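You operate a simulated robot arm through the tools that you are given. There is no shell and no other tool. Be economical: measure what you need, move in short steps, check, and stop when the job is done.

The job below is to be done with a simulated two-armed robot. You get a single attempt, and the scene is never put back.

JOB
Put the silver filter that says "N2" from the top of the packing table on the top of the pump stand. Then put one of the purple tags from the lower wall shelf of the seat bench on the shelf under the bench drawer. Then put the green roller on the shelf under the tag table. Then shut the right flap of the short carton. Do these in the order given. Set down upright: silver filter.

Only the result counts: the job must be done as asked and must still hold three seconds after the hand-in. Knocking over, shifting, dropping, spilling or breaking anything else fails it.

ROBOT AND FRAMES
Two 7-joint arms with two-finger grippers on one trunk, on a base that drives. Base frame: it is fixed to the floor where the robot stands at the start and does not move with it; the origin is under the middle of the robot, x ahead of it, y to its left, z up; the surface under the hand at the start is at about z = 0.8. Readings come in m, degrees, newtons and seconds.
The left shoulder is at the start at [0.07, 0.139, 1.445], the right one opposite. With the tool pointing down near the work surface each hand reaches from about 0.1 to 0.64 m from the robot's upright axis, wherever it stands, measured 20 degrees to its own side. Places, roughly: green roller (25x5x5 cm) [3.5, -1.2, 0.8]; purple tag [2.5, -3.5, 1.25]; right flap of the short carton [0.9, -1, 0.8]; shelf under the bench drawer [5.3, -0.5, 0.5]; shelf under the tag table [3.3, -1, 0.3]; silver filter [0.5, 0, 0.75]; top of the pump stand [2.5, 1.2, 0.9]. Payload 3.43 kg a hand.
The tool frame of a hand sits at the grasp point between the pads (the TCP): z along the fingers, y along the line on which they close. The tips reach 0.03 m beyond it. The gripper opens to 0.104 m. The gripper's body begins 0.057 m behind the TCP.
Orientation is that of the tool frame in the base frame, as a unit quaternion [w, x, y, z]. With the fingers straight down and closing along the base's y, the tool's x points along the base's -x, its y along +y and its z along -z.

CONTROLS
- The arms move only by the tool drive_tool. It takes "left_series", "right_series" or both (then of equal length, played together; a hand with none holds still); each is a list of rows, each a list of 7 numbers: the turn, a rotation vector about the tool's x, y, z in degrees, then the shift along the tool's x, y, z in cm, then the finger opening in cm, from 0 to 10.4. In form: [[rx, ry, rz, dx, dy, dz, gripper], ...]. A call has 1 to 8 rows; each row shifts and turns the commanded pose from where the row before left it, along the tool's axes as they then stand. Each row takes 0.2 s and may step no farther than 0.05 m and 8.6 degrees from the row before; otherwise, or with a gripper value out of range, the whole call is refused. A pose out of reach is approached as far as the arm can. The call stops where the force on the tool passes 40 N (or 10 N more than at its start, if that is more) or the arm is blocked; 0.2 s more then pass. Each finger travels about 0.045 m/s and halts on what it meets, pressing with about 22 N; the grip force reading is that of the motor and also rises with nothing between the fingers. The clock runs only during rows and for 0.2 s after the last one: add rows that do not move to give the fingers time. It gives the time, the measured TCP pose, the force on the tool (base axes), the opening and the grip force at its end, in the units of the frame above (readings bear some noise), with the torque about the TCP (base axes, N m) and any sound that the robot's microphone picked up.
- Cameras (640 x 400 px; columns grow to the right, rows downward): "scene" is now at [0.1159, 0.0061, 1.6525]; the picture's right is [0.01, -1.00, 0.00], its down [-0.82, -0.01, -0.57] and it looks along [0.57, 0.00, -0.82] (base axes); focal length 256 px, centre (320, 200). "left" rides on the left gripper at [0.067, -0.018, -0.09] in its tool frame; the picture's right is [0.25, 0.97, 0.00], its down [-0.73, 0.19, -0.66] and it looks along [-0.64, 0.17, 0.75] (tool axes); focal length 218 px, centre (320, 200). "right" rides on the right gripper at [0.067, 0.017, -0.09] in its tool frame; the picture's right is [-0.25, 0.97, 0.00], its down [-0.73, -0.19, -0.66] and it looks along [-0.64, -0.17, 0.75] (tool axes); focal length 218 px, centre (320, 200). There is no depth. A picture from a camera that has moved, and an enlarged one, comes with that camera's place and axes in the base frame and with its lens. The place of the scene camera against the robot may be out by one fixed shift of up to 0.018 m in any direction.
- camera(camera): a new picture of that camera. No time passes.
- slide_trunk(by): slides the trunk up (or, below 0, down) by that many m; the arms and the scene camera ride with it, the base frame stays. It gives what a move gives, with no picture.
- steer(legs): drives the robot by 1 to 6 legs, each [ahead, left, turn to the left] in m, m and degrees, along the robot's own axes; the way and the turn of a leg run together, so that a leg with both is an arc; at most 1.5 m and 180 degrees a leg. The arms and the cameras ride along, it lands a little off, and it stops where it bumps. It gives what a move gives.
- turn_head(pan, tilt): turns the head with the scene camera to pan (to the left, within 86 degrees either way) and tilt (down, from -29 to 69), counted from straight ahead of the robot. It gives what a move gives.
- close_up(camera, box): a new picture of the part [left, top, right, bottom] of that camera's present view, enlarged. No time passes.
- finish_job(): hands the job in; it is judged then, once.

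Work in short steps. Places have to be worked out from the pictures, the camera data and where the tool is seen: move nearer, look again, correct. Check each grasp and each placing, and mend what went wrong. You have 165 turns and 138 pictures in all, those below and enlarged ones among them. Open the grippers and draw the arms clear of the work before you hand the job in, unless the task says otherwise; then end with one line.

The tools are called after "Request:" by a JSON object that holds its "fn" and its "kwargs". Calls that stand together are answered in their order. drive_tool: Moves the arms, as the interface text tells. Its arguments: {"type":"object","properties":{"left_series":{"type":"array"},"right_series":{"type":"array"}},"required":[]} The other tools are called the same way: slide_trunk (by) slides the trunk up or down; steer (legs) drives the base; turn_head (pan, tilt) turns the head that bears the scene camera; camera (camera) takes a picture; close_up (camera, box) takes an enlarged picture of a part of a camera's view; finish_job () hands the job in.

At the start:

```text
time_s: 0.0
left_tool_pos: [0.5783, 0.1329, 1.0666]
left_tool_rot: [0.0, 0.0, 1.0, 0.0]
left_contact_force: [0.1, 0.9, 0.9]
left_moment: [0.0, 0.02, -0.02]
left_opening: 0.1039
left_grasp_force: 0.1
right_tool_pos: [0.5357, -0.3053, 1.0358]
right_tool_rot: [0.001, 0.0, 1.0, -0.001]
right_contact_force: [-0.1, 0.1, -0.2]
right_moment: [0.01, -0.03, -0.02]
right_opening: 0.1042
right_grasp_force: 0.0
trunk travel left (down, up): [-0.94, 0.0]
robot x, y, heading: [-0.0011, -0.0021, 0.2]
head pan, tilt: [0.4, 54.9]
```

scene: 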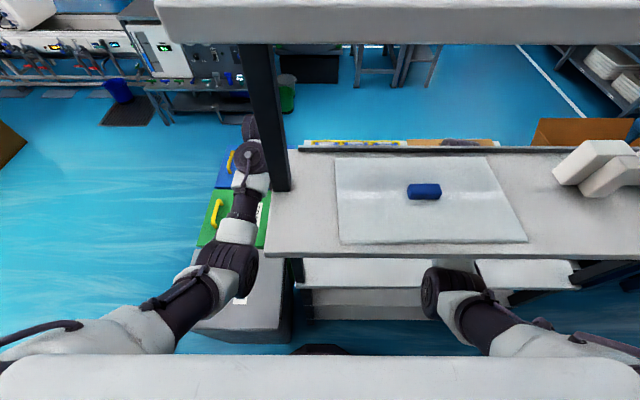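
right: 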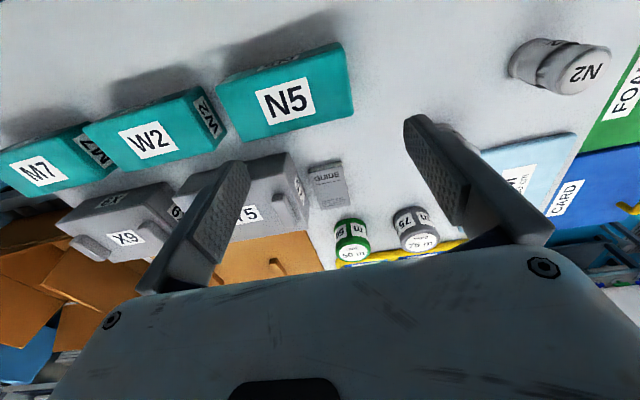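
left: 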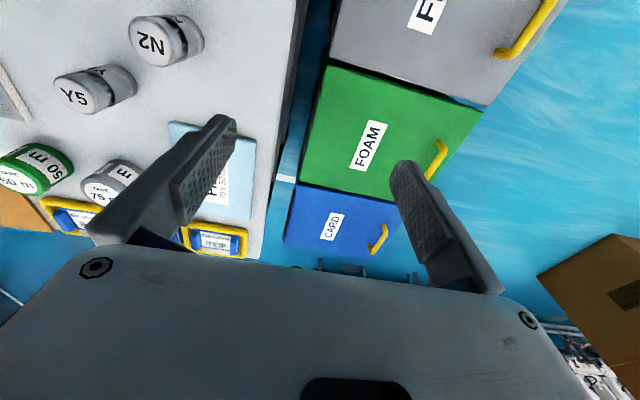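

The packing table top seems to lie under an overhead shelf, and N2 is visible to both wrist cameras. I tilt the head up first to see the surroundings and structure.

Request:
{"fn": "turn_head", "kwargs": {"pan": 0, "tilt": 15}}

Request:
{"fn": "camera", "kwargs": {"camera": "scene"}}

```text
time_s: 1.1
left_tool_pos: [0.5773, 0.1338, 1.0658]
left_tool_rot: [0.0, 0.0, 1.0, 0.0]
left_contact_force: [0.6, 0.6, 0.4]
left_moment: [-0.02, -0.02, -0.02]
left_opening: 0.1038
left_grasp_force: 0.0
right_tool_pos: [0.5346, -0.3053, 1.0367]
right_tool_rot: [0.0, 0.0, 1.0, -0.001]
right_contact_force: [0.8, 1.0, -0.2]
right_moment: [-0.01, 0.01, 0.03]
right_opening: 0.1039
right_grasp_force: 0.0
trunk travel left (down, up): [-0.94, 0.0]
robot x, y, heading: [0.0009, 0.0004, -0.2]
head pan, tilt: [0.0, 15.0]
```

```text
134 pictures are left
camera scene: at [0.137, 0.0056, 1.7125], right [0.0, -1.0, 0.0], down [-0.26, 0.0, -0.97], along [0.97, 0.0, -0.26], focal length 256 px, centre (320, 200)
```

scene: 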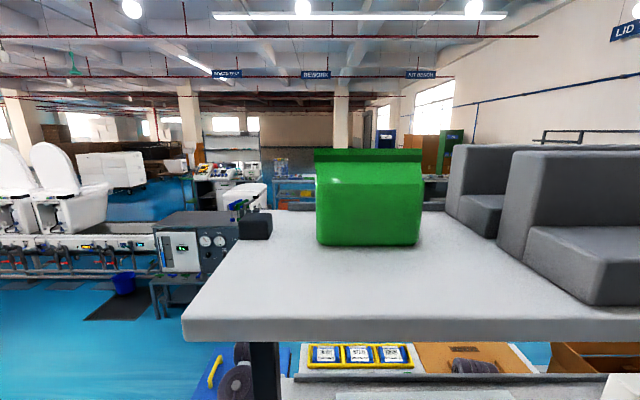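

Upper shelf at about z 1.6 and a lower shelf near z 1.2 lie in front of the hands; N2 looks to be near [0.58, -0.06]. I move the left hand away from the post to the left, and bring the right hand over toward N2, a little lower.

Request:
{"fn": "drive_tool", "kwargs": {"left_series": [[0, 0, 0, 0, 2.5, 0, 10.4], [0, 0, 0, 0, 2.5, 0, 10.4], [0, 0, 0, 0, 2.5, 0, 10.4], [0, 0, 0, 0, 2.5, 0, 10.4], [0, 0, 0, 0, 2.5, 0, 10.4]], "right_series": [[0, 0, 0, -0.7, 3.8, 1.5, 10.4], [0, 0, 0, -0.7, 3.8, 1.5, 10.4], [0, 0, 0, -0.7, 3.8, 1.5, 10.4], [0, 0, 0, -0.7, 3.8, 1.5, 10.4], [0, 0, 0, -0.7, 3.8, 0, 10.4]]}}

Request:
{"fn": "camera", "kwargs": {"camera": "right"}}

Request:
{"fn": "camera", "kwargs": {"camera": "left"}}

```text
time_s: 2.3
left_tool_pos: [0.5779, 0.26, 1.0664]
left_tool_rot: [0.0, 0.0, 1.0, 0.0]
left_contact_force: [0.6, 0.6, -0.1]
left_moment: [-0.06, -0.01, -0.02]
left_opening: 0.1038
left_grasp_force: 0.0
right_tool_pos: [0.5709, -0.1133, 0.9752]
right_tool_rot: [0.0, 0.001, 1.0, -0.001]
right_contact_force: [-0.6, 0.0, 0.1]
right_moment: [-0.02, -0.04, 0.01]
right_opening: 0.1041
right_grasp_force: 0.1
trunk travel left (down, up): [-0.94, 0.0]
robot x, y, heading: [0.0029, -0.0018, -0.1]
head pan, tilt: [0.0, 15.0]
```

```text
133 pictures are left
camera right: at [0.5029, -0.0942, 1.0646], right [0.25, 0.97, 0.0], down [0.73, -0.19, 0.66], along [0.64, -0.17, -0.75], focal length 218 px, centre (320, 200)
```

right: 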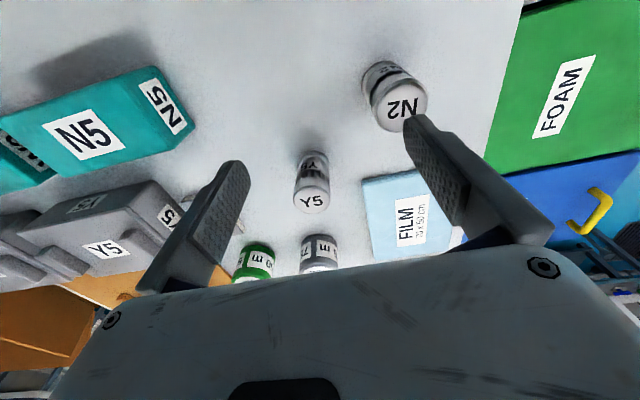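

```text
132 pictures are left
camera left: at [0.5101, 0.2417, 1.1562], right [-0.25, 0.97, 0.0], down [0.73, 0.19, 0.66], along [0.64, 0.16, -0.75], focal length 218 px, centre (320, 200)
```

left: 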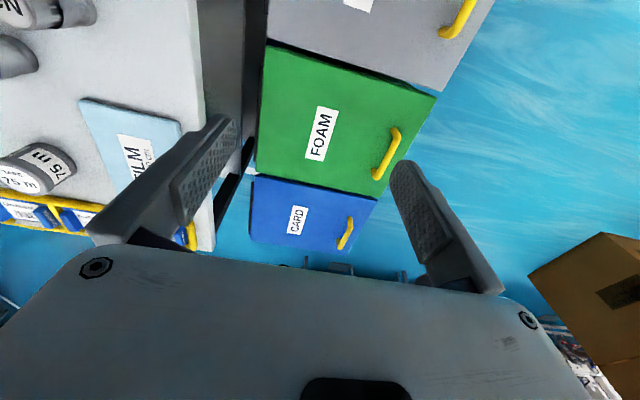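

N2's top is near [0.58, -0.045, 0.87]. I move the right hand directly above it and look again.

Request:
{"fn": "drive_tool", "kwargs": {"right_series": [[0, 0, 0, -0.5, 3.5, 0, 10.4], [0, 0, 0, -0.5, 3.3, 0, 10.4]]}}

Request:
{"fn": "camera", "kwargs": {"camera": "right"}}

```text
time_s: 2.9
left_tool_pos: [0.5782, 0.2617, 1.0653]
left_tool_rot: [0.0, 0.0, 1.0, -0.001]
left_contact_force: [0.1, 0.3, -0.2]
left_moment: [-0.03, -0.03, 0.01]
left_opening: 0.1039
left_grasp_force: 0.2
right_tool_pos: [0.5808, -0.0449, 0.9731]
right_tool_rot: [-0.001, 0.0, 1.0, -0.001]
right_contact_force: [0.7, -0.3, 0.3]
right_moment: [-0.02, -0.02, 0.04]
right_opening: 0.1042
right_grasp_force: 0.0
trunk travel left (down, up): [-0.94, 0.0]
robot x, y, heading: [-0.0021, -0.0005, -0.0]
head pan, tilt: [0.0, 15.0]
```

```text
131 pictures are left
camera right: at [0.5138, -0.0252, 1.0637], right [0.25, 0.97, 0.0], down [0.73, -0.19, 0.66], along [0.64, -0.17, -0.75], focal length 218 px, centre (320, 200)
```

right: 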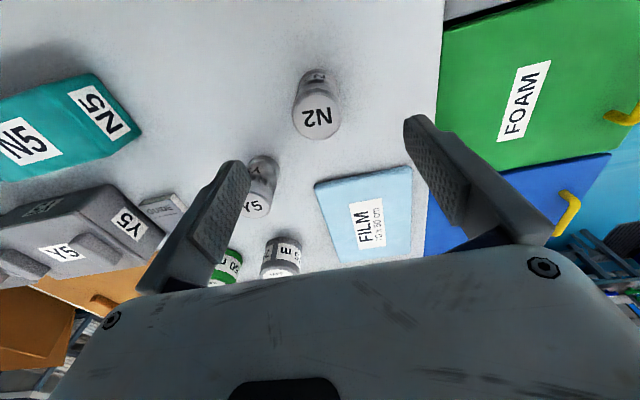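

N2 triangulates to [0.581, -0.046] with top at z≈0.878, diameter ~4 cm, and the hand is centred on it. I descend and close.

Request:
{"fn": "drive_tool", "kwargs": {"right_series": [[0, 0, 0, 0, 0, 4.3, 10.4], [0, 0, 0, 0, 0, 4.3, 10.4], [0, 0, 0, 0, 0, 4.2, 10.4], [0, 0, 0, 0, 0, 0, 2], [0, 0, 0, 0, 0, 0, 2], [0, 0, 0, 0, 0, 0, 2], [0, 0, 0, 0, 0, 0, 2], [0, 0, 0, 0, 0, 0, 2]]}}

Request:
{"fn": "camera", "kwargs": {"camera": "right"}}

```text
time_s: 3.6
left_tool_pos: [0.5683, 0.2534, 1.0734]
left_tool_rot: [0.004, 0.0, 1.0, 0.002]
left_contact_force: [-0.8, -0.2, -0.1]
left_moment: [0.03, 0.01, 0.01]
left_opening: 0.1037
left_grasp_force: 0.0
right_tool_pos: [0.529, -0.0532, 0.8414]
right_tool_rot: [-0.029, 0.003, 1.0, 0.0]
right_contact_force: [-1.3, -0.3, 0.0]
right_moment: [-0.02, 0.01, -0.02]
right_opening: 0.1043
right_grasp_force: 0.0
right hand out of reach, approached as far as the arm can: row 3
trunk travel left (down, up): [-0.94, 0.0]
robot x, y, heading: [-0.0007, 0.0025, -0.3]
head pan, tilt: [0.0, 15.0]
stopped in row 3 (right hand): the force on the tool passed its limit at 290 N (the readings are from after the stop); the commanded pose is now the measured one
```

```text
130 pictures are left
camera right: at [0.4678, -0.0352, 0.9354], right [0.26, 0.97, -0.02], down [0.76, -0.2, 0.61], along [0.59, -0.17, -0.79], focal length 218 px, centre (320, 200)
```

right: 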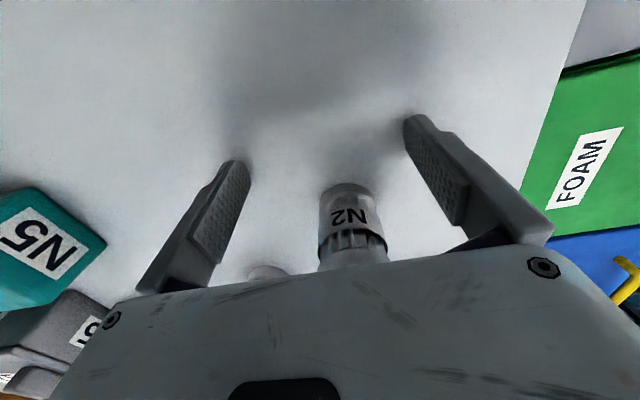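

The arm ran out of reach and something hit hard; N2 seems still upright. I look down with the head and check what the arm is touching.

Request:
{"fn": "turn_head", "kwargs": {"pan": -10, "tilt": 60}}

Request:
{"fn": "camera", "kwargs": {"camera": "scene"}}

Request:
{"fn": "camera", "kwargs": {"camera": "left"}}

```text
time_s: 4.7
left_tool_pos: [0.5671, 0.2535, 1.0737]
left_tool_rot: [0.004, 0.001, 1.0, 0.002]
left_contact_force: [-0.2, -0.2, 0.0]
left_moment: [-0.01, -0.02, 0.01]
left_opening: 0.1041
left_grasp_force: 0.0
right_tool_pos: [0.5325, -0.0529, 0.8443]
right_tool_rot: [-0.028, 0.002, 1.0, 0.001]
right_contact_force: [0.0, -0.1, -0.4]
right_moment: [0.0, -0.02, 0.01]
right_opening: 0.104
right_grasp_force: 0.1
trunk travel left (down, up): [-0.94, 0.0]
robot x, y, heading: [-0.0055, 0.0007, -0.1]
head pan, tilt: [-10.0, 60.0]
```

```text
129 pictures are left
camera scene: at [0.0927, -0.012, 1.647], right [-0.18, -0.98, -0.01], down [-0.85, 0.15, -0.51], along [0.5, -0.08, -0.86], focal length 256 px, centre (320, 200)
```

scene: 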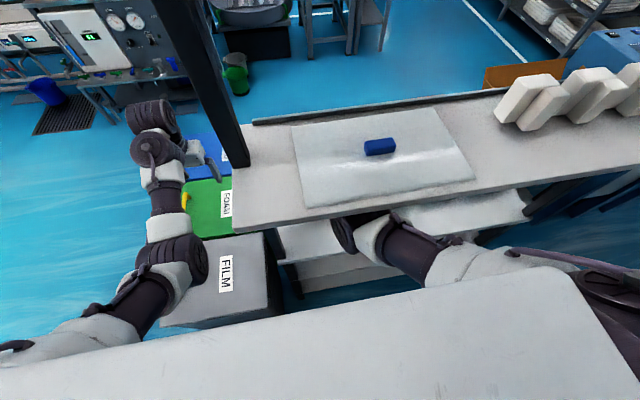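

```text
128 pictures are left
camera left: at [0.4985, 0.2341, 1.1622], right [-0.25, 0.97, 0.0], down [0.72, 0.19, 0.66], along [0.64, 0.17, -0.75], focal length 218 px, centre (320, 200)
```

left: 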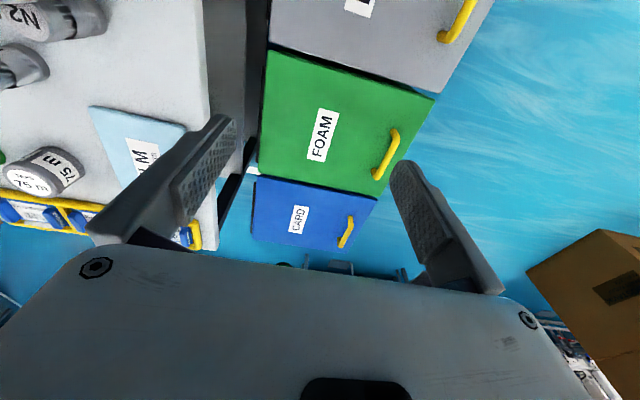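

Nothing visible has moved. I raise the right hand, level it and swing it to the right (clear above the N5 box), so that I can then shift the base left and reach N2 from its own side.

Request:
{"fn": "drive_tool", "kwargs": {"right_series": [[0, -3.2, 0, 0, 0, -4, 10.4], [0, 0, 0, 0, 0, -4.5, 10.4], [0, 0, 0, 0, -4.5, 0, 10.4], [0, 0, 0, 0, -4.5, 0, 10.4], [0, 0, 0, 0, -4.5, 0, 10.4]]}}

```text
time_s: 5.9
left_tool_pos: [0.5734, 0.2569, 1.0678]
left_tool_rot: [0.001, 0.001, 1.0, 0.001]
left_contact_force: [0.1, 0.3, -0.1]
left_moment: [0.02, -0.02, 0.01]
left_opening: 0.1038
left_grasp_force: 0.1
right_tool_pos: [0.5451, -0.1843, 0.9308]
right_tool_rot: [0.004, 0.0, 1.0, -0.001]
right_contact_force: [-0.1, -0.7, -0.1]
right_moment: [0.03, -0.01, 0.01]
right_opening: 0.104
right_grasp_force: 0.0
trunk travel left (down, up): [-0.94, 0.0]
robot x, y, heading: [-0.0049, 0.0029, -0.0]
head pan, tilt: [-10.0, 60.0]
```

Clear. Now I shift the base 0.15 m left.

Request:
{"fn": "steer", "kwargs": {"legs": [[0, 0.15, 0]]}}

Request:
{"fn": "camera", "kwargs": {"camera": "right"}}

```text
time_s: 7.3
left_tool_pos: [0.5767, 0.4018, 1.0682]
left_tool_rot: [0.001, 0.002, 1.0, 0.0]
left_contact_force: [0.0, -0.4, 0.6]
left_moment: [-0.01, -0.01, -0.02]
left_opening: 0.1039
left_grasp_force: 0.0
right_tool_pos: [0.547, -0.0377, 0.9276]
right_tool_rot: [0.003, 0.003, 1.0, -0.001]
right_contact_force: [0.8, 0.1, -0.5]
right_moment: [0.0, 0.01, 0.02]
right_opening: 0.1042
right_grasp_force: 0.0
trunk travel left (down, up): [-0.94, 0.0]
robot x, y, heading: [-0.0043, 0.1483, -0.3]
head pan, tilt: [-10.0, 60.0]
```

```text
127 pictures are left
camera right: at [0.478, -0.0193, 1.0182], right [0.26, 0.97, 0.0], down [0.72, -0.19, 0.66], along [0.64, -0.17, -0.75], focal length 218 px, centre (320, 200)
```

right: 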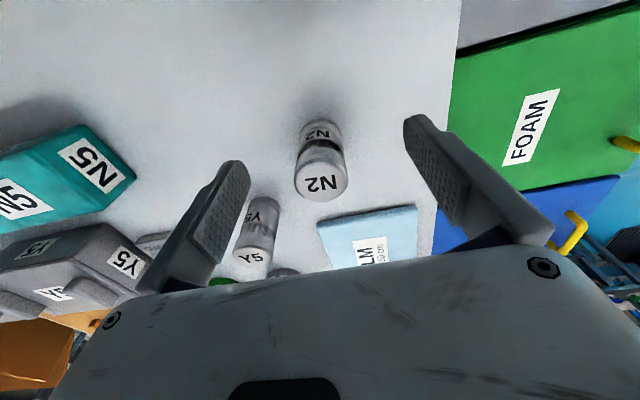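

N2 is undisturbed at [0.58, -0.045]. I move over it, descend and close.

Request:
{"fn": "drive_tool", "kwargs": {"right_series": [[0, 0, 0, -3.4, -0.7, 0, 10.4], [0, 0, 0, 0, 0, 2.5, 10.4], [0, 0, 0, 0, 0, 3, 10.4], [0, 0, 0, 0, 0, 2.7, 10.4]]}}

Request:
{"fn": "camera", "kwargs": {"camera": "right"}}

```text
time_s: 8.3
left_tool_pos: [0.5706, 0.4042, 1.0645]
left_tool_rot: [0.001, 0.002, 1.0, 0.0]
left_contact_force: [0.1, -0.4, -0.5]
left_moment: [-0.01, -0.01, -0.01]
left_opening: 0.104
left_grasp_force: 0.1
right_tool_pos: [0.5683, -0.0412, 0.8401]
right_tool_rot: [0.0, 0.003, 1.0, -0.001]
right_contact_force: [0.1, 0.4, 0.1]
right_moment: [0.01, 0.0, -0.01]
right_opening: 0.1039
right_grasp_force: 0.0
trunk travel left (down, up): [-0.94, 0.0]
robot x, y, heading: [-0.0019, 0.1508, -0.3]
head pan, tilt: [-10.0, 60.0]
```

```text
126 pictures are left
camera right: at [0.5021, -0.0222, 0.9298], right [0.26, 0.97, 0.0], down [0.73, -0.19, 0.66], along [0.63, -0.17, -0.76], focal length 218 px, centre (320, 200)
```

right: 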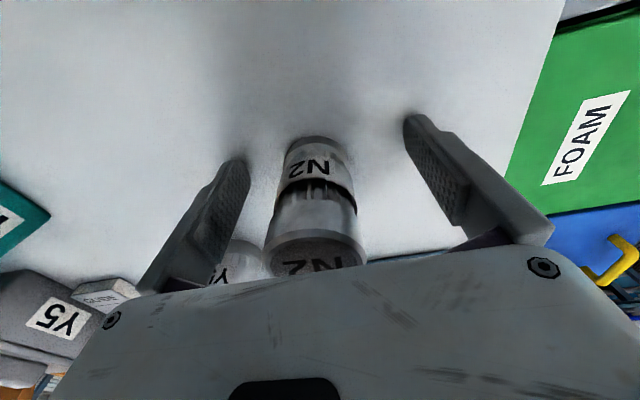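

The hand is ~1.2 cm short in x; I nudge forward and close.

Request:
{"fn": "drive_tool", "kwargs": {"right_series": [[0, 0, 0, -1.2, -0.3, 0, 10.4], [0, 0, 0, 0, 0, 0, 2], [0, 0, 0, 0, 0, 0, 2], [0, 0, 0, 0, 0, 0, 2], [0, 0, 0, 0, 0, 0, 2], [0, 0, 0, 0, 0, 0, 2]]}}

Request:
{"fn": "camera", "kwargs": {"camera": "right"}}

```text
time_s: 8.6
left_tool_pos: [0.5712, 0.4022, 1.07]
left_tool_rot: [0.002, 0.002, 1.0, 0.0]
left_contact_force: [0.4, 0.2, 0.2]
left_moment: [-0.01, -0.01, -0.02]
left_opening: 0.104
left_grasp_force: 0.0
right_tool_pos: [0.5643, -0.0406, 0.839]
right_tool_rot: [-0.003, 0.001, 1.0, 0.0]
right_contact_force: [7.6, -0.5, 16.1]
right_moment: [0.05, -0.71, -0.05]
right_opening: 0.1031
right_grasp_force: 0.1
trunk travel left (down, up): [-0.94, 0.0]
robot x, y, heading: [-0.0039, 0.1503, -0.4]
head pan, tilt: [-10.0, 60.0]
stopped in row 1 (right hand): the force on the tool passed its limit at 140 N (the readings are from after the stop); the commanded pose is now the measured one
```

```text
125 pictures are left
camera right: at [0.4975, -0.0222, 0.9294], right [0.26, 0.97, 0.0], down [0.73, -0.19, 0.65], along [0.63, -0.17, -0.76], focal length 218 px, centre (320, 200)
```

right: 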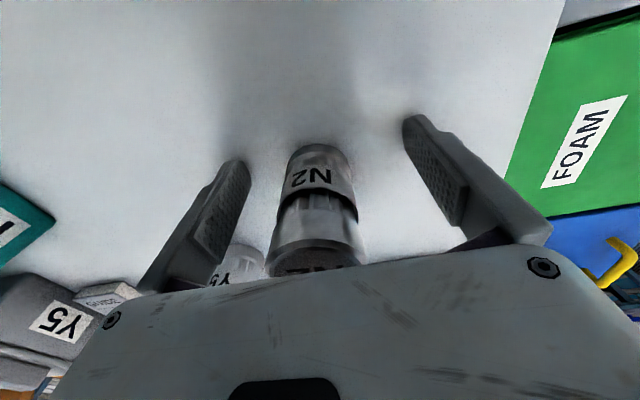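

The fingertips seem to have touched the table (surface near z 0.81). I rise 1.2 cm, shift forward, then close.

Request:
{"fn": "drive_tool", "kwargs": {"right_series": [[0, 0, 0, 0, 0, -1.3, 10.4], [0, 0, 0, -1.4, -0.3, 0, 10.4], [0, 0, 0, 0, 0, 0, 10.4]]}}

Request:
{"fn": "camera", "kwargs": {"camera": "right"}}

```text
time_s: 9.2
left_tool_pos: [0.5696, 0.4033, 1.072]
left_tool_rot: [0.005, 0.002, 1.0, 0.0]
left_contact_force: [0.0, -0.4, 0.1]
left_moment: [0.04, 0.0, 0.01]
left_opening: 0.1038
left_grasp_force: 0.0
right_tool_pos: [0.5548, -0.0399, 0.8395]
right_tool_rot: [-0.021, 0.0, 1.0, 0.001]
right_contact_force: [-0.1, -0.1, 0.2]
right_moment: [0.01, -0.02, 0.0]
right_opening: 0.1045
right_grasp_force: 0.0
trunk travel left (down, up): [-0.94, 0.0]
robot x, y, heading: [-0.0051, 0.152, -0.2]
head pan, tilt: [-10.0, 60.0]
stopped in row 3 (right hand): the force on the tool passed its limit at 222 N (the readings are from after the stop); the commanded pose is now the measured one
```

```text
124 pictures are left
camera right: at [0.4906, -0.0219, 0.9324], right [0.25, 0.97, -0.01], down [0.76, -0.19, 0.63], along [0.6, -0.17, -0.78], focal length 218 px, centre (320, 200)
```

right: 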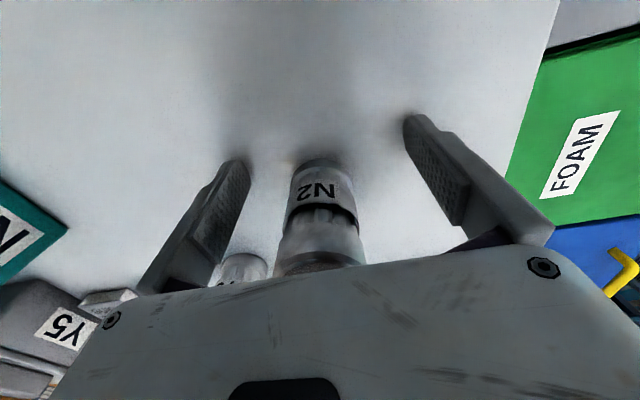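

Force comes when the arm extends: the forearm is likely pressing the shelf's underside. I raise the hand back to the known clear height, then lower the trunk so the arm passes beneath the shelf with more room.

Request:
{"fn": "drive_tool", "kwargs": {"right_series": [[0, -2.4, 0, 0, 0, -3, 10.4], [0, 0, 0, 0.5, 0, -3, 10.4], [0, 0, 0, 0.5, 0, -3, 10.4], [0, 0, 0, 0.5, 0, -2, 10.4]]}}

Request:
{"fn": "slide_trunk", "kwargs": {"by": -0.03}}

```text
time_s: 10.2
left_tool_pos: [0.5773, 0.4055, 1.0666]
left_tool_rot: [0.0, 0.003, 1.0, -0.001]
left_contact_force: [0.8, -0.1, -0.5]
left_moment: [0.03, 0.0, -0.01]
left_opening: 0.1038
left_grasp_force: 0.0
right_tool_pos: [0.5544, -0.0397, 0.9514]
right_tool_rot: [0.002, -0.001, 1.0, -0.001]
right_contact_force: [0.7, 0.2, -0.2]
right_moment: [0.0, -0.03, 0.01]
right_opening: 0.1039
right_grasp_force: 0.1
trunk travel left (down, up): [-0.94, 0.0]
robot x, y, heading: [-0.0039, 0.1485, -0.2]
head pan, tilt: [-10.0, 60.0]
```

```text
time_s: 10.9
left_tool_pos: [0.5752, 0.4056, 1.0374]
left_tool_rot: [0.0, 0.003, 1.0, 0.0]
left_contact_force: [-0.6, 0.0, -0.2]
left_moment: [0.03, 0.03, 0.0]
left_opening: 0.104
left_grasp_force: 0.1
right_tool_pos: [0.5538, -0.0394, 0.922]
right_tool_rot: [0.004, 0.0, 1.0, 0.001]
right_contact_force: [-0.8, 0.0, -0.5]
right_moment: [0.01, -0.01, 0.01]
right_opening: 0.1039
right_grasp_force: 0.2
trunk travel left (down, up): [-0.91, 0.03]
robot x, y, heading: [-0.0051, 0.154, -0.2]
head pan, tilt: [-10.0, 60.0]
```

Continue alternating: hands up, trunk down.

Request:
{"fn": "drive_tool", "kwargs": {"left_series": [[0, 0, 0, 0, 0, -3, 10.4], [0, 0, 0, 0, 0, -3, 10.4]], "right_series": [[0, 0, 0, 0, 0, -3, 10.4], [0, 0, 0, 0, 0, -3, 10.4]]}}

Request:
{"fn": "slide_trunk", "kwargs": {"by": -0.08}}

Request:
{"fn": "drive_tool", "kwargs": {"left_series": [[0, 0, 0, 0, 0, -4, 10.4], [0, 0, 0, 0, 0, -4, 10.4]], "right_series": [[0, 0, 0, 0, 0, -4, 10.4], [0, 0, 0, 0, 0, -4, 10.4]]}}

Request:
{"fn": "slide_trunk", "kwargs": {"by": -0.08}}

Request:
{"fn": "camera", "kwargs": {"camera": "scene"}}

Request:
{"fn": "camera", "kwargs": {"camera": "right"}}

```text
time_s: 11.5
left_tool_pos: [0.5777, 0.4107, 1.0417]
left_tool_rot: [0.0, 0.002, 1.0, 0.0]
left_contact_force: [-0.2, -0.1, 0.3]
left_moment: [0.01, 0.0, -0.03]
left_opening: 0.1041
left_grasp_force: 0.0
left hand out of reach, approached as far as the arm can: row 1, 2
right_tool_pos: [0.5535, -0.0388, 0.9818]
right_tool_rot: [0.002, 0.0, 1.0, -0.001]
right_contact_force: [-0.1, -0.4, -0.3]
right_moment: [0.03, -0.04, 0.03]
right_opening: 0.1041
right_grasp_force: 0.0
trunk travel left (down, up): [-0.91, 0.03]
robot x, y, heading: [0.0001, 0.1522, -0.4]
head pan, tilt: [-10.0, 60.0]
```

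```text
time_s: 12.7
left_tool_pos: [0.5766, 0.4106, 0.9626]
left_tool_rot: [0.0, 0.003, 1.0, 0.0]
left_contact_force: [0.8, -0.5, 0.0]
left_moment: [-0.01, 0.0, 0.02]
left_opening: 0.104
left_grasp_force: 0.2
right_tool_pos: [0.5536, -0.0393, 0.9022]
right_tool_rot: [0.004, 0.0, 1.0, 0.0]
right_contact_force: [0.2, -0.8, 0.4]
right_moment: [0.0, -0.01, -0.01]
right_opening: 0.104
right_grasp_force: 0.1
trunk travel left (down, up): [-0.83, 0.11]
robot x, y, heading: [-0.0025, 0.1513, -0.3]
head pan, tilt: [-10.0, 60.0]
```

```text
time_s: 13.3
left_tool_pos: [0.581, 0.4112, 0.9648]
left_tool_rot: [0.0, 0.002, 1.0, 0.0]
left_contact_force: [-0.4, -0.3, 0.0]
left_moment: [-0.03, 0.0, 0.0]
left_opening: 0.1039
left_grasp_force: 0.1
left hand out of reach, approached as far as the arm can: row 1, 2
right_tool_pos: [0.5567, -0.0405, 0.9471]
right_tool_rot: [0.005, 0.0, 1.0, 0.0]
right_contact_force: [-0.3, -0.6, 0.3]
right_moment: [0.05, 0.0, 0.01]
right_opening: 0.1039
right_grasp_force: 0.0
right hand out of reach, approached as far as the arm can: row 2
trunk travel left (down, up): [-0.83, 0.11]
robot x, y, heading: [-0.0019, 0.1518, -0.5]
head pan, tilt: [-10.0, 60.0]
```

```text
time_s: 14.5
left_tool_pos: [0.5804, 0.4107, 0.8862]
left_tool_rot: [0.001, 0.002, 1.0, 0.0]
left_contact_force: [-0.4, -0.4, 0.2]
left_moment: [0.01, -0.01, 0.01]
left_opening: 0.1039
left_grasp_force: 0.1
right_tool_pos: [0.5563, -0.0401, 0.8665]
right_tool_rot: [0.005, 0.0, 1.0, 0.0]
right_contact_force: [-0.8, -0.8, 0.4]
right_moment: [0.01, 0.01, 0.01]
right_opening: 0.1042
right_grasp_force: 0.1
trunk travel left (down, up): [-0.75, 0.19]
robot x, y, heading: [-0.0009, 0.1534, -0.4]
head pan, tilt: [-10.0, 60.0]
```

```text
123 pictures are left
camera scene: at [0.1055, 0.1445, 1.4563], right [-0.18, -0.98, 0.0], down [-0.85, 0.15, -0.5], along [0.49, -0.09, -0.87], focal length 256 px, centre (320, 200)
```

scene: 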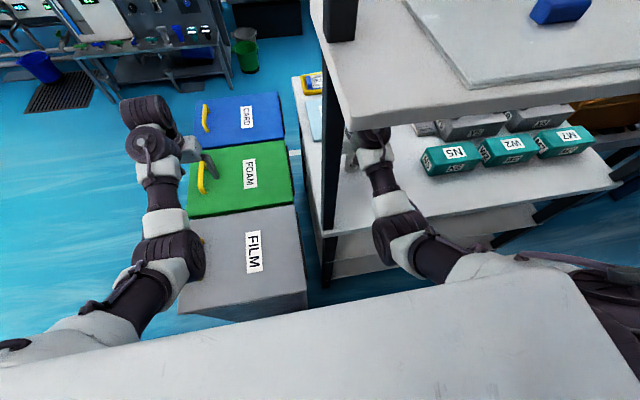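

```text
122 pictures are left
camera right: at [0.4871, -0.0218, 0.9561], right [0.25, 0.97, 0.0], down [0.72, -0.19, 0.66], along [0.64, -0.17, -0.75], focal length 218 px, centre (320, 200)
```

right: 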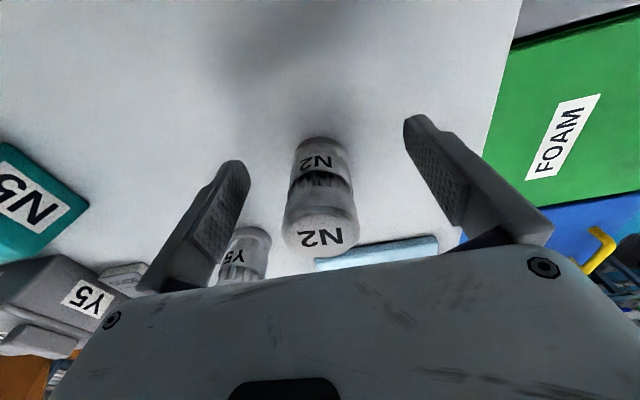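

The arm now passes well under the shelf. I move forward 2.5 cm to N2, down ~1.5 cm.

Request:
{"fn": "drive_tool", "kwargs": {"right_series": [[0, 0, 0, -1.3, -0.3, 0, 10.4], [0, 0, 0, -1.2, -0.2, 0.7, 10.4], [0, 0, 0, 0, 0, 0.7, 10.4], [0, 0, 0, 0, 0, 0, 10.4]]}}

Request:
{"fn": "camera", "kwargs": {"camera": "right"}}

```text
time_s: 15.5
left_tool_pos: [0.581, 0.4105, 0.8863]
left_tool_rot: [0.001, 0.002, 1.0, 0.0]
left_contact_force: [-1.1, -0.7, -0.3]
left_moment: [0.0, 0.01, -0.02]
left_opening: 0.1038
left_grasp_force: 0.0
right_tool_pos: [0.5809, -0.0438, 0.8518]
right_tool_rot: [0.003, 0.0, 1.0, 0.0]
right_contact_force: [0.4, -0.2, 0.7]
right_moment: [0.03, 0.01, -0.02]
right_opening: 0.1041
right_grasp_force: 0.0
trunk travel left (down, up): [-0.75, 0.19]
robot x, y, heading: [-0.005, 0.1474, -0.5]
head pan, tilt: [-10.0, 60.0]
```

```text
121 pictures are left
camera right: at [0.5121, -0.0268, 0.9417], right [0.25, 0.97, 0.0], down [0.72, -0.19, 0.66], along [0.64, -0.17, -0.75], focal length 218 px, centre (320, 200)
```

right: 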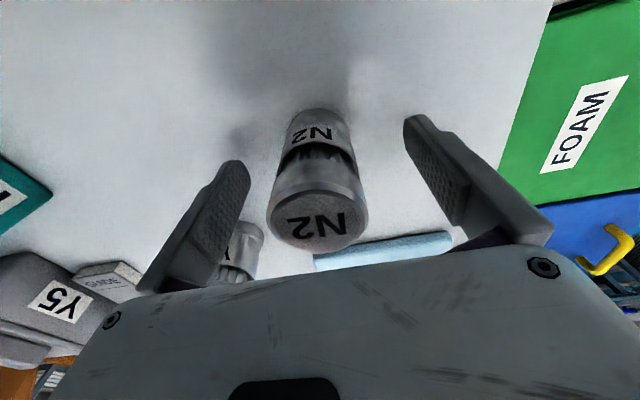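

In place over N2. Close.

Request:
{"fn": "drive_tool", "kwargs": {"right_series": [[0, 0, 0, 0, 0, 0, 2], [0, 0, 0, 0, 0, 0, 2], [0, 0, 0, 0, 0, 0, 2], [0, 0, 0, 0, 0, 0, 2], [0, 0, 0, 0, 0, 0, 2]]}}

Request:
{"fn": "camera", "kwargs": {"camera": "right"}}

```text
time_s: 16.7
left_tool_pos: [0.5808, 0.4111, 0.885]
left_tool_rot: [0.001, 0.003, 1.0, -0.001]
left_contact_force: [-0.2, 0.2, -0.2]
left_moment: [0.0, -0.01, -0.03]
left_opening: 0.1041
left_grasp_force: 0.1
right_tool_pos: [0.5809, -0.0446, 0.8527]
right_tool_rot: [0.005, 0.0, 1.0, 0.001]
right_contact_force: [-0.1, 0.9, 0.4]
right_moment: [0.01, 0.0, 0.0]
right_opening: 0.0426
right_grasp_force: 22.2
trunk travel left (down, up): [-0.75, 0.19]
robot x, y, heading: [-0.0076, 0.1512, -0.3]
head pan, tilt: [-10.0, 60.0]
```

```text
120 pictures are left
camera right: at [0.512, -0.0269, 0.9417], right [0.25, 0.97, 0.0], down [0.72, -0.19, 0.66], along [0.64, -0.17, -0.75], focal length 218 px, centre (320, 200)
```

right: 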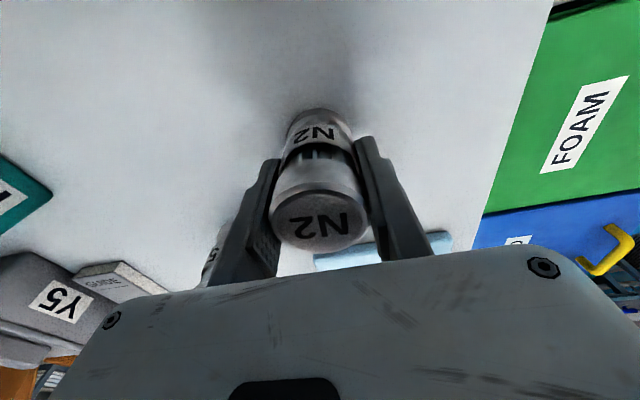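

Grasped (4.3 cm). Lift 5 cm and back the base out from under the shelf.

Request:
{"fn": "drive_tool", "kwargs": {"right_series": [[0, 0, 0, 0, 0, -2.5, 2], [0, 0, 0, 0, 0, -2.5, 2], [0, 0, 0, 0, 0, 0, 2]]}}

Request:
{"fn": "steer", "kwargs": {"legs": [[-0.4, 0, 0], [-0.35, 0, 0]]}}

Request:
{"fn": "turn_head", "kwargs": {"pan": 0, "tilt": 30}}

Request:
{"fn": "camera", "kwargs": {"camera": "scene"}}

Request:
{"fn": "camera", "kwargs": {"camera": "right"}}

```text
time_s: 17.5
left_tool_pos: [0.58, 0.4108, 0.8866]
left_tool_rot: [0.001, 0.002, 1.0, 0.001]
left_contact_force: [0.3, 0.1, -0.1]
left_moment: [-0.03, 0.01, -0.05]
left_opening: 0.1039
left_grasp_force: 0.0
right_tool_pos: [0.5806, -0.0452, 0.8858]
right_tool_rot: [0.006, 0.0, 1.0, 0.0]
right_contact_force: [0.6, 0.3, -1.2]
right_moment: [-0.01, 0.03, -0.03]
right_opening: 0.0424
right_grasp_force: 22.3
right hand out of reach, approached as far as the arm can: row 2
trunk travel left (down, up): [-0.75, 0.19]
robot x, y, heading: [-0.0001, 0.1493, -0.4]
head pan, tilt: [-10.0, 60.0]
```

```text
time_s: 21.8
left_tool_pos: [-0.1558, 0.4128, 0.885]
left_tool_rot: [0.001, 0.009, 1.0, 0.0]
left_contact_force: [-0.6, -0.4, 0.3]
left_moment: [0.01, -0.02, 0.0]
left_opening: 0.104
left_grasp_force: 0.1
right_tool_pos: [-0.1637, -0.0446, 0.8866]
right_tool_rot: [0.006, 0.008, 1.0, 0.0]
right_contact_force: [1.1, -0.8, 0.1]
right_moment: [-0.01, -0.02, -0.01]
right_opening: 0.0426
right_grasp_force: 21.7
trunk travel left (down, up): [-0.75, 0.19]
robot x, y, heading: [-0.7441, 0.1608, -1.3]
head pan, tilt: [-10.0, 60.0]
```

```text
time_s: 22.8
left_tool_pos: [-0.1568, 0.4124, 0.8847]
left_tool_rot: [0.001, 0.009, 1.0, 0.0]
left_contact_force: [-0.4, -0.5, 0.1]
left_moment: [-0.03, -0.02, 0.01]
left_opening: 0.1041
left_grasp_force: 0.2
right_tool_pos: [-0.165, -0.0431, 0.8861]
right_tool_rot: [0.006, 0.008, 1.0, 0.0]
right_contact_force: [0.1, 0.1, -0.8]
right_moment: [-0.04, 0.02, 0.0]
right_opening: 0.0429
right_grasp_force: 22.5
trunk travel left (down, up): [-0.75, 0.19]
robot x, y, heading: [-0.7482, 0.1629, -1.5]
head pan, tilt: [0.0, 30.0]
```

```text
119 pictures are left
camera scene: at [-0.6106, 0.1639, 1.4982], right [-0.02, -1.0, 0.0], down [-0.5, 0.01, -0.87], along [0.87, -0.02, -0.5], focal length 256 px, centre (320, 200)
```

scene: 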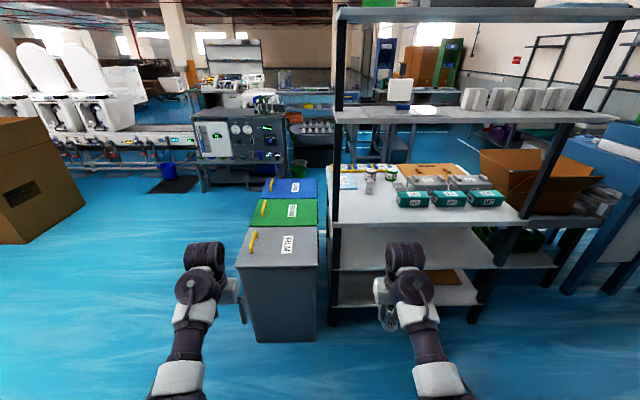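

```text
118 pictures are left
camera right: at [-0.2334, -0.0244, 0.9743], right [0.27, 0.96, 0.0], down [0.72, -0.2, 0.67], along [0.64, -0.18, -0.75], focal length 218 px, centre (320, 200)
```

right: 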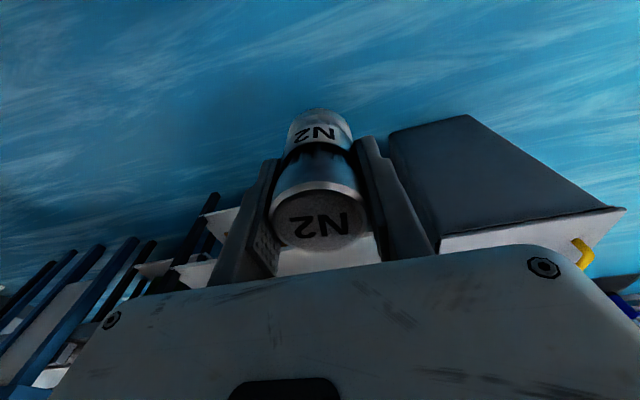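

N2 is out cleanly and the pump stand (with gauges) is visible near [2.5, 1.2]. I raise the trunk and drive around the bins toward it.

Request:
{"fn": "slide_trunk", "kwargs": {"by": 0.19}}

Request:
{"fn": "steer", "kwargs": {"legs": [[0, 0.9, 1.4], [1.2, 0, 0]]}}

Request:
{"fn": "camera", "kwargs": {"camera": "scene"}}

```text
time_s: 24.8
left_tool_pos: [-0.1561, 0.4134, 1.0745]
left_tool_rot: [0.001, 0.01, 1.0, -0.001]
left_contact_force: [-0.3, 0.1, -0.4]
left_moment: [-0.04, 0.04, 0.0]
left_opening: 0.1042
left_grasp_force: 0.0
right_tool_pos: [-0.1646, -0.0439, 1.0758]
right_tool_rot: [0.007, 0.009, 1.0, -0.001]
right_contact_force: [-0.2, -0.3, -0.3]
right_moment: [0.03, 0.02, 0.0]
right_opening: 0.0426
right_grasp_force: 21.6
trunk travel left (down, up): [-0.94, 0.0]
robot x, y, heading: [-0.7431, 0.1639, -1.1]
head pan, tilt: [0.0, 30.0]
```

```text
time_s: 35.3
left_tool_pos: [1.0599, 1.3121, 1.0758]
left_tool_rot: [0.002, 0.003, 1.0, 0.0]
left_contact_force: [0.2, -0.5, 0.1]
left_moment: [0.0, 0.0, 0.04]
left_opening: 0.1041
left_grasp_force: 0.1
right_tool_pos: [1.0594, 0.8564, 1.0764]
right_tool_rot: [0.007, -0.001, 1.0, 0.0]
right_contact_force: [-0.7, 0.2, -0.2]
right_moment: [-0.01, -0.01, 0.02]
right_opening: 0.043
right_grasp_force: 22.0
trunk travel left (down, up): [-0.94, 0.0]
robot x, y, heading: [0.476, 1.0516, -0.3]
head pan, tilt: [0.0, 30.0]
```

```text
117 pictures are left
camera scene: at [0.6096, 1.0573, 1.6885], right [-0.01, -1.0, 0.0], down [-0.5, 0.0, -0.87], along [0.87, 0.0, -0.5], focal length 256 px, centre (320, 200)
```

scene: 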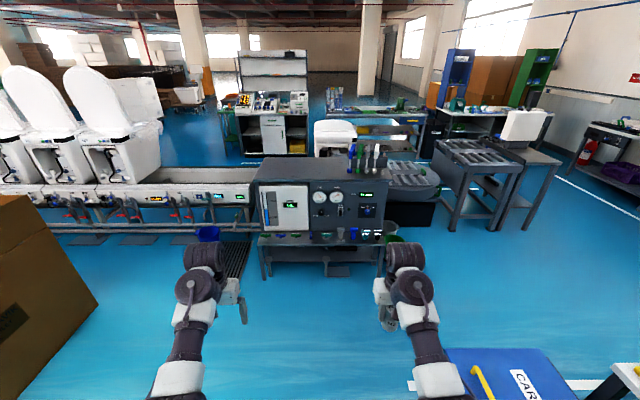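

The gauge unit's top spans about x 2.2–2.67, y 0.57–1.5 at z≈0.9, consistent with the pump stand. I zoom in to confirm and see free space.

Request:
{"fn": "close_up", "kwargs": {"camera": "scene", "box": [220, 130, 420, 290]}}

```text
2.50 times, centred on (320, 210) of scene
camera zoom: at [0.6096, 1.0573, 1.6885], right [-0.01, -1.0, 0.0], down [-0.5, 0.0, -0.87], along [0.87, 0.0, -0.5], focal length 639 px, centre (320, 175)
```

zoom: 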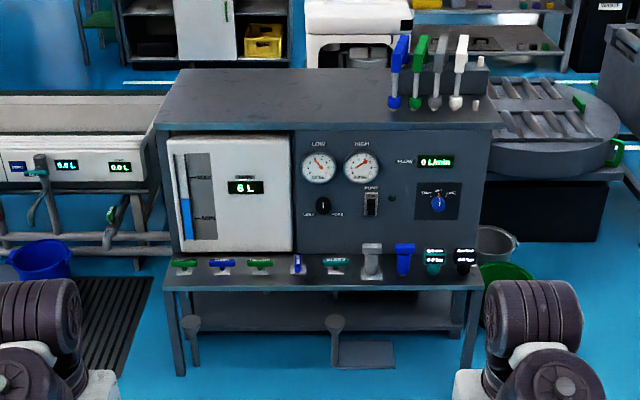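

Confirmed: flat dark top, tools rack at right-back. I tuck the left hand back, and drive closer with a shift to the left.

Request:
{"fn": "drive_tool", "kwargs": {"left_series": [[0, 0, 0, 5, 0, 0, 10.4], [0, 0, 0, 5, 0, 0, 10.4], [0, 0, 0, 5, 0, 0, 10.4], [0, 0, 0, 5, 0, 0, 10.4], [0, 0, 0, 5, 0, 0, 10.4]]}}

Request:
{"fn": "steer", "kwargs": {"legs": [[0.7, 0.28, 0.3], [0.3, 0, 0]]}}

Request:
{"fn": "turn_head", "kwargs": {"pan": -10, "tilt": 50}}

Request:
{"fn": "camera", "kwargs": {"camera": "scene"}}

Request:
{"fn": "camera", "kwargs": {"camera": "right"}}

```text
time_s: 36.5
left_tool_pos: [0.9427, 1.2973, 1.0083]
left_tool_rot: [0.002, 0.002, 1.0, 0.0]
left_contact_force: [0.2, 0.5, -0.1]
left_moment: [0.02, 0.02, 0.01]
left_opening: 0.104
left_grasp_force: 0.1
left hand out of reach, approached as far as the arm can: row 1, 2, 3, 4, 5
right_tool_pos: [1.0595, 0.8565, 1.0765]
right_tool_rot: [0.007, 0.0, 1.0, 0.0]
right_contact_force: [-0.1, 1.4, -0.7]
right_moment: [-0.02, -0.02, 0.0]
right_opening: 0.0424
right_grasp_force: 22.0
trunk travel left (down, up): [-0.94, 0.0]
robot x, y, heading: [0.4805, 1.0531, -0.3]
head pan, tilt: [0.0, 30.0]
```

```text
time_s: 42.2
left_tool_pos: [1.9497, 1.5548, 1.0086]
left_tool_rot: [0.002, 0.006, 1.0, 0.0]
left_contact_force: [0.6, 0.7, -0.2]
left_moment: [0.01, 0.04, -0.01]
left_opening: 0.1041
left_grasp_force: 0.1
right_tool_pos: [2.0625, 1.1149, 1.0765]
right_tool_rot: [0.007, 0.006, 1.0, -0.001]
right_contact_force: [-0.2, 0.4, -1.7]
right_moment: [-0.02, -0.01, 0.0]
right_opening: 0.0423
right_grasp_force: 22.7
trunk travel left (down, up): [-0.94, 0.0]
robot x, y, heading: [1.4846, 1.317, -0.6]
head pan, tilt: [0.0, 30.0]
```

```text
time_s: 43.1
left_tool_pos: [1.9525, 1.5543, 1.0068]
left_tool_rot: [0.0, 0.006, 1.0, 0.0]
left_contact_force: [0.1, -0.2, 0.3]
left_moment: [0.0, 0.01, -0.01]
left_opening: 0.1041
left_grasp_force: 0.1
right_tool_pos: [2.0648, 1.1136, 1.0755]
right_tool_rot: [0.006, 0.004, 1.0, 0.0]
right_contact_force: [1.0, -0.3, -1.4]
right_moment: [-0.01, 0.04, -0.01]
right_opening: 0.0425
right_grasp_force: 22.6
trunk travel left (down, up): [-0.94, 0.0]
robot x, y, heading: [1.4833, 1.3162, -0.8]
head pan, tilt: [-10.0, 50.0]
```

```text
115 pictures are left
camera scene: at [1.6032, 1.3058, 1.6588], right [-0.19, -0.98, 0.0], down [-0.75, 0.14, -0.64], along [0.63, -0.12, -0.77], focal length 256 px, centre (320, 200)
```

scene: 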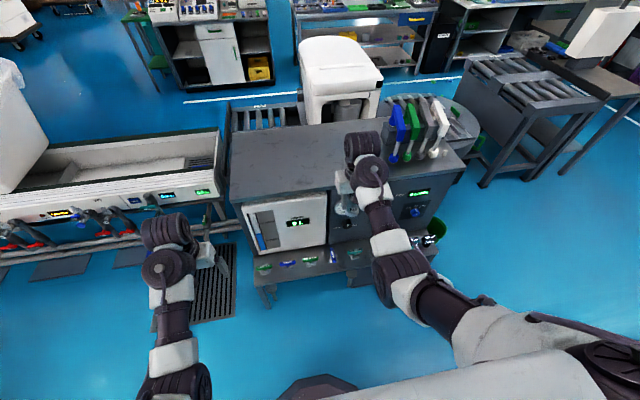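

```text
114 pictures are left
camera right: at [1.9961, 1.1332, 1.1641], right [0.26, 0.97, 0.0], down [0.72, -0.2, 0.67], along [0.64, -0.17, -0.75], focal length 218 px, centre (320, 200)
```

right: 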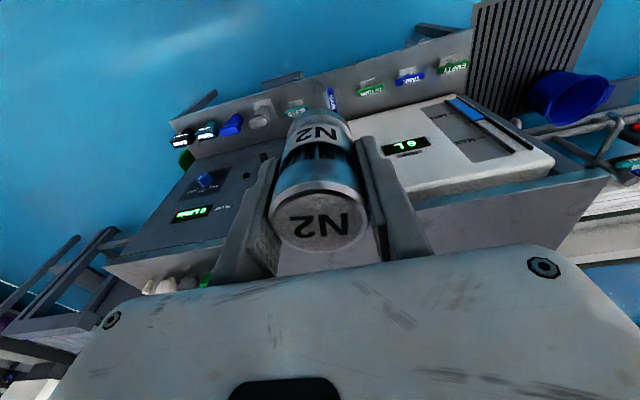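

The stand top is at z≈0.86 with its front edge at x≈2.30. I drive 0.27 m further and look again.

Request:
{"fn": "steer", "kwargs": {"legs": [[0.27, 0, 0.6]]}}

Request:
{"fn": "camera", "kwargs": {"camera": "scene"}}

Request:
{"fn": "camera", "kwargs": {"camera": "right"}}

```text
time_s: 45.0
left_tool_pos: [2.2152, 1.5594, 1.01]
left_tool_rot: [0.002, 0.0, 1.0, 0.0]
left_contact_force: [-0.4, 1.0, 0.1]
left_moment: [0.03, 0.0, -0.02]
left_opening: 0.1041
left_grasp_force: 0.0
right_tool_pos: [2.3329, 1.1191, 1.0768]
right_tool_rot: [0.006, -0.002, 1.0, 0.001]
right_contact_force: [-1.0, -0.8, -0.9]
right_moment: [-0.01, 0.01, 0.0]
right_opening: 0.0426
right_grasp_force: 21.5
trunk travel left (down, up): [-0.94, 0.0]
robot x, y, heading: [1.7509, 1.3141, -0.0]
head pan, tilt: [-10.0, 50.0]
```

```text
113 pictures are left
camera scene: at [1.8673, 1.3053, 1.6591], right [-0.18, -0.98, 0.0], down [-0.75, 0.13, -0.64], along [0.63, -0.11, -0.77], focal length 256 px, centre (320, 200)
```

scene: 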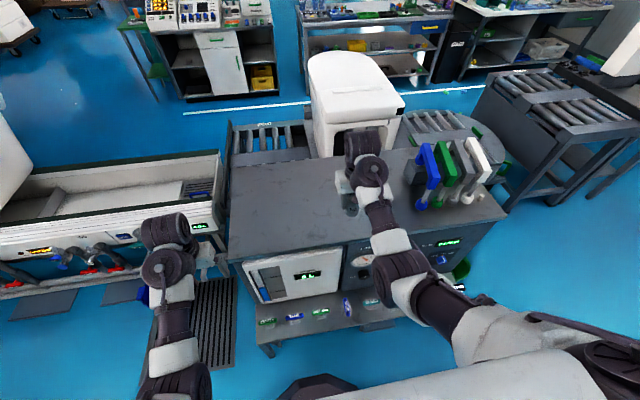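

```text
112 pictures are left
camera right: at [2.2633, 1.1372, 1.1653], right [0.25, 0.97, 0.0], down [0.72, -0.19, 0.67], along [0.65, -0.16, -0.75], focal length 218 px, centre (320, 200)
```

right: 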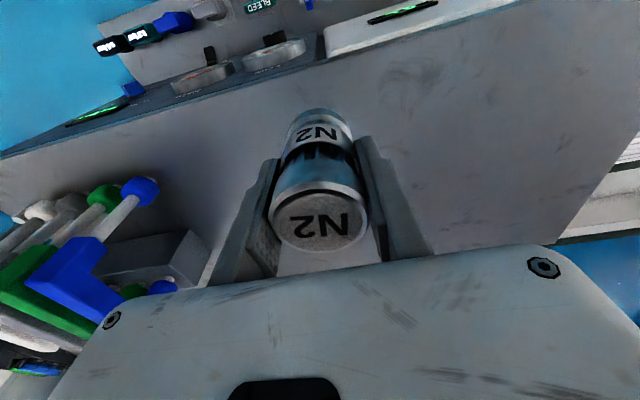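

Edge of the top at x≈2.31. I move the hand forward/left and lower to about z 1.0.

Request:
{"fn": "drive_tool", "kwargs": {"right_series": [[0, 0, 0, -1.0, 1.5, 2, 2], [0, 0, 0, -1.5, 1.5, 2, 2], [0, 0, 0, -2, 1.5, 2, 2], [0, 0, 0, -2, 1.5, 2, 2]]}}

Request:
{"fn": "camera", "kwargs": {"camera": "right"}}

```text
time_s: 46.0
left_tool_pos: [2.2163, 1.5597, 1.006]
left_tool_rot: [0.0, 0.0, 1.0, 0.0]
left_contact_force: [0.0, 0.4, -0.1]
left_moment: [-0.04, 0.03, 0.01]
left_opening: 0.1039
left_grasp_force: 0.1
right_tool_pos: [2.4013, 1.1793, 0.9939]
right_tool_rot: [0.005, -0.001, 1.0, 0.0]
right_contact_force: [0.1, 0.1, -1.4]
right_moment: [0.0, 0.01, -0.03]
right_opening: 0.0425
right_grasp_force: 21.6
trunk travel left (down, up): [-0.94, 0.0]
robot x, y, heading: [1.7491, 1.3142, -0.2]
head pan, tilt: [-10.0, 50.0]
```

```text
111 pictures are left
camera right: at [2.3327, 1.1974, 1.0831], right [0.25, 0.97, 0.0], down [0.72, -0.19, 0.67], along [0.64, -0.16, -0.75], focal length 218 px, centre (320, 200)
```

right: 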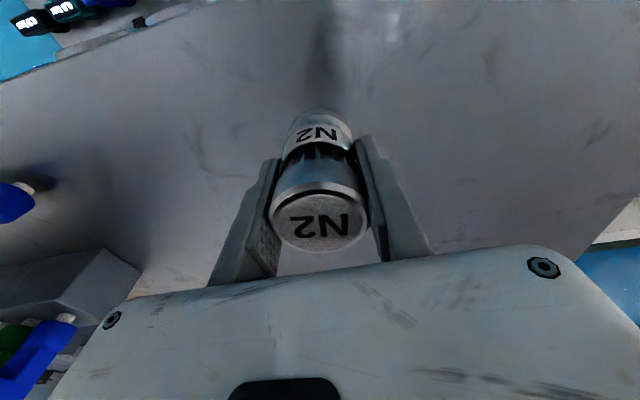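

Lowering to ~1.5 cm above the expected surface, then in tiny steps while watching the force.

Request:
{"fn": "drive_tool", "kwargs": {"right_series": [[0, 0, 0, 0, 0, 2.5, 2], [0, 0, 0, 0, 0, 2.5, 2], [0, 0, 0, 0, 0, 0.5, 2], [0, 0, 0, 0, 0, 0.5, 2], [0, 0, 0, 0, 0, 0.5, 2], [0, 0, 0, 0, 0, 0, 2]]}}

Request:
{"fn": "camera", "kwargs": {"camera": "right"}}

```text
time_s: 47.4
left_tool_pos: [2.2166, 1.5594, 1.0073]
left_tool_rot: [0.001, 0.001, 1.0, 0.0]
left_contact_force: [-0.3, 0.3, 0.0]
left_moment: [-0.03, -0.04, 0.0]
left_opening: 0.104
left_grasp_force: 0.0
right_tool_pos: [2.3963, 1.18, 0.9381]
right_tool_rot: [0.005, -0.002, 1.0, -0.001]
right_contact_force: [-0.2, 0.4, -0.8]
right_moment: [-0.02, -0.04, 0.0]
right_opening: 0.0425
right_grasp_force: 22.2
right hand out of reach, approached as far as the arm can: row 4, 5
trunk travel left (down, up): [-0.94, 0.0]
robot x, y, heading: [1.7491, 1.3173, -0.1]
head pan, tilt: [-10.0, 50.0]
```

```text
110 pictures are left
camera right: at [2.3276, 1.198, 1.0277], right [0.25, 0.97, 0.0], down [0.72, -0.19, 0.67], along [0.65, -0.16, -0.75], focal length 218 px, centre (320, 200)
```

right: 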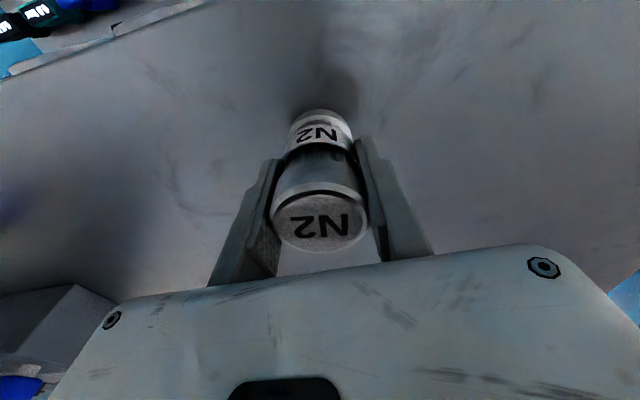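

The arm is at its reach limit; I lower with the trunk in small steps.

Request:
{"fn": "slide_trunk", "kwargs": {"by": -0.015}}

Request:
{"fn": "slide_trunk", "kwargs": {"by": -0.005}}

Request:
{"fn": "close_up", "kwargs": {"camera": "right", "box": [240, 60, 400, 160]}}

```text
time_s: 48.0
left_tool_pos: [2.2145, 1.5597, 0.9934]
left_tool_rot: [0.002, 0.001, 1.0, -0.001]
left_contact_force: [0.8, 0.2, 0.1]
left_moment: [-0.01, 0.0, 0.01]
left_opening: 0.1041
left_grasp_force: 0.0
right_tool_pos: [2.3968, 1.1791, 0.9261]
right_tool_rot: [0.01, -0.001, 1.0, 0.001]
right_contact_force: [3.1, -1.5, 21.5]
right_moment: [-0.12, -0.06, 0.03]
right_opening: 0.0429
right_grasp_force: 22.1
trunk travel left (down, up): [-0.925, 0.015]
robot x, y, heading: [1.7531, 1.314, -0.1]
head pan, tilt: [-10.0, 50.0]
```

```text
time_s: 48.5
left_tool_pos: [2.2139, 1.5597, 0.9884]
left_tool_rot: [0.002, 0.001, 1.0, -0.001]
left_contact_force: [-0.5, 0.1, -0.7]
left_moment: [-0.01, -0.03, 0.03]
left_opening: 0.104
left_grasp_force: 0.0
right_tool_pos: [2.3946, 1.1806, 0.9211]
right_tool_rot: [0.007, -0.002, 1.0, 0.001]
right_contact_force: [1.7, -1.0, 20.7]
right_moment: [-0.01, -0.05, -0.01]
right_opening: 0.0425
right_grasp_force: 21.3
trunk travel left (down, up): [-0.92, 0.02]
robot x, y, heading: [1.7497, 1.3138, -0.2]
head pan, tilt: [-10.0, 50.0]
```

```text
4.00 times, centred on (320, 110) of right
camera zoom: at [2.3256, 1.1983, 1.0094], right [0.25, 0.97, 0.0], down [0.72, -0.19, 0.67], along [0.65, -0.16, -0.74], focal length 873 px, centre (320, 560)
```

zoom: 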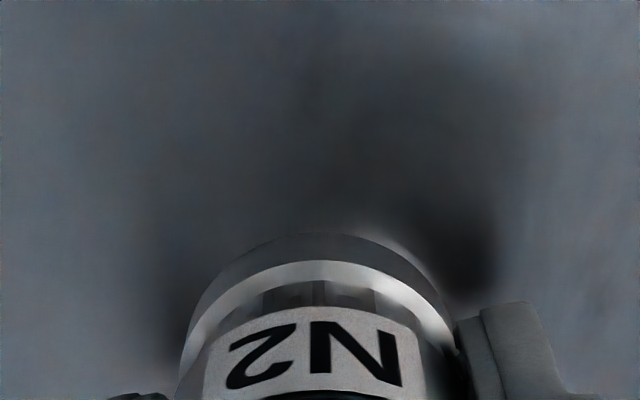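

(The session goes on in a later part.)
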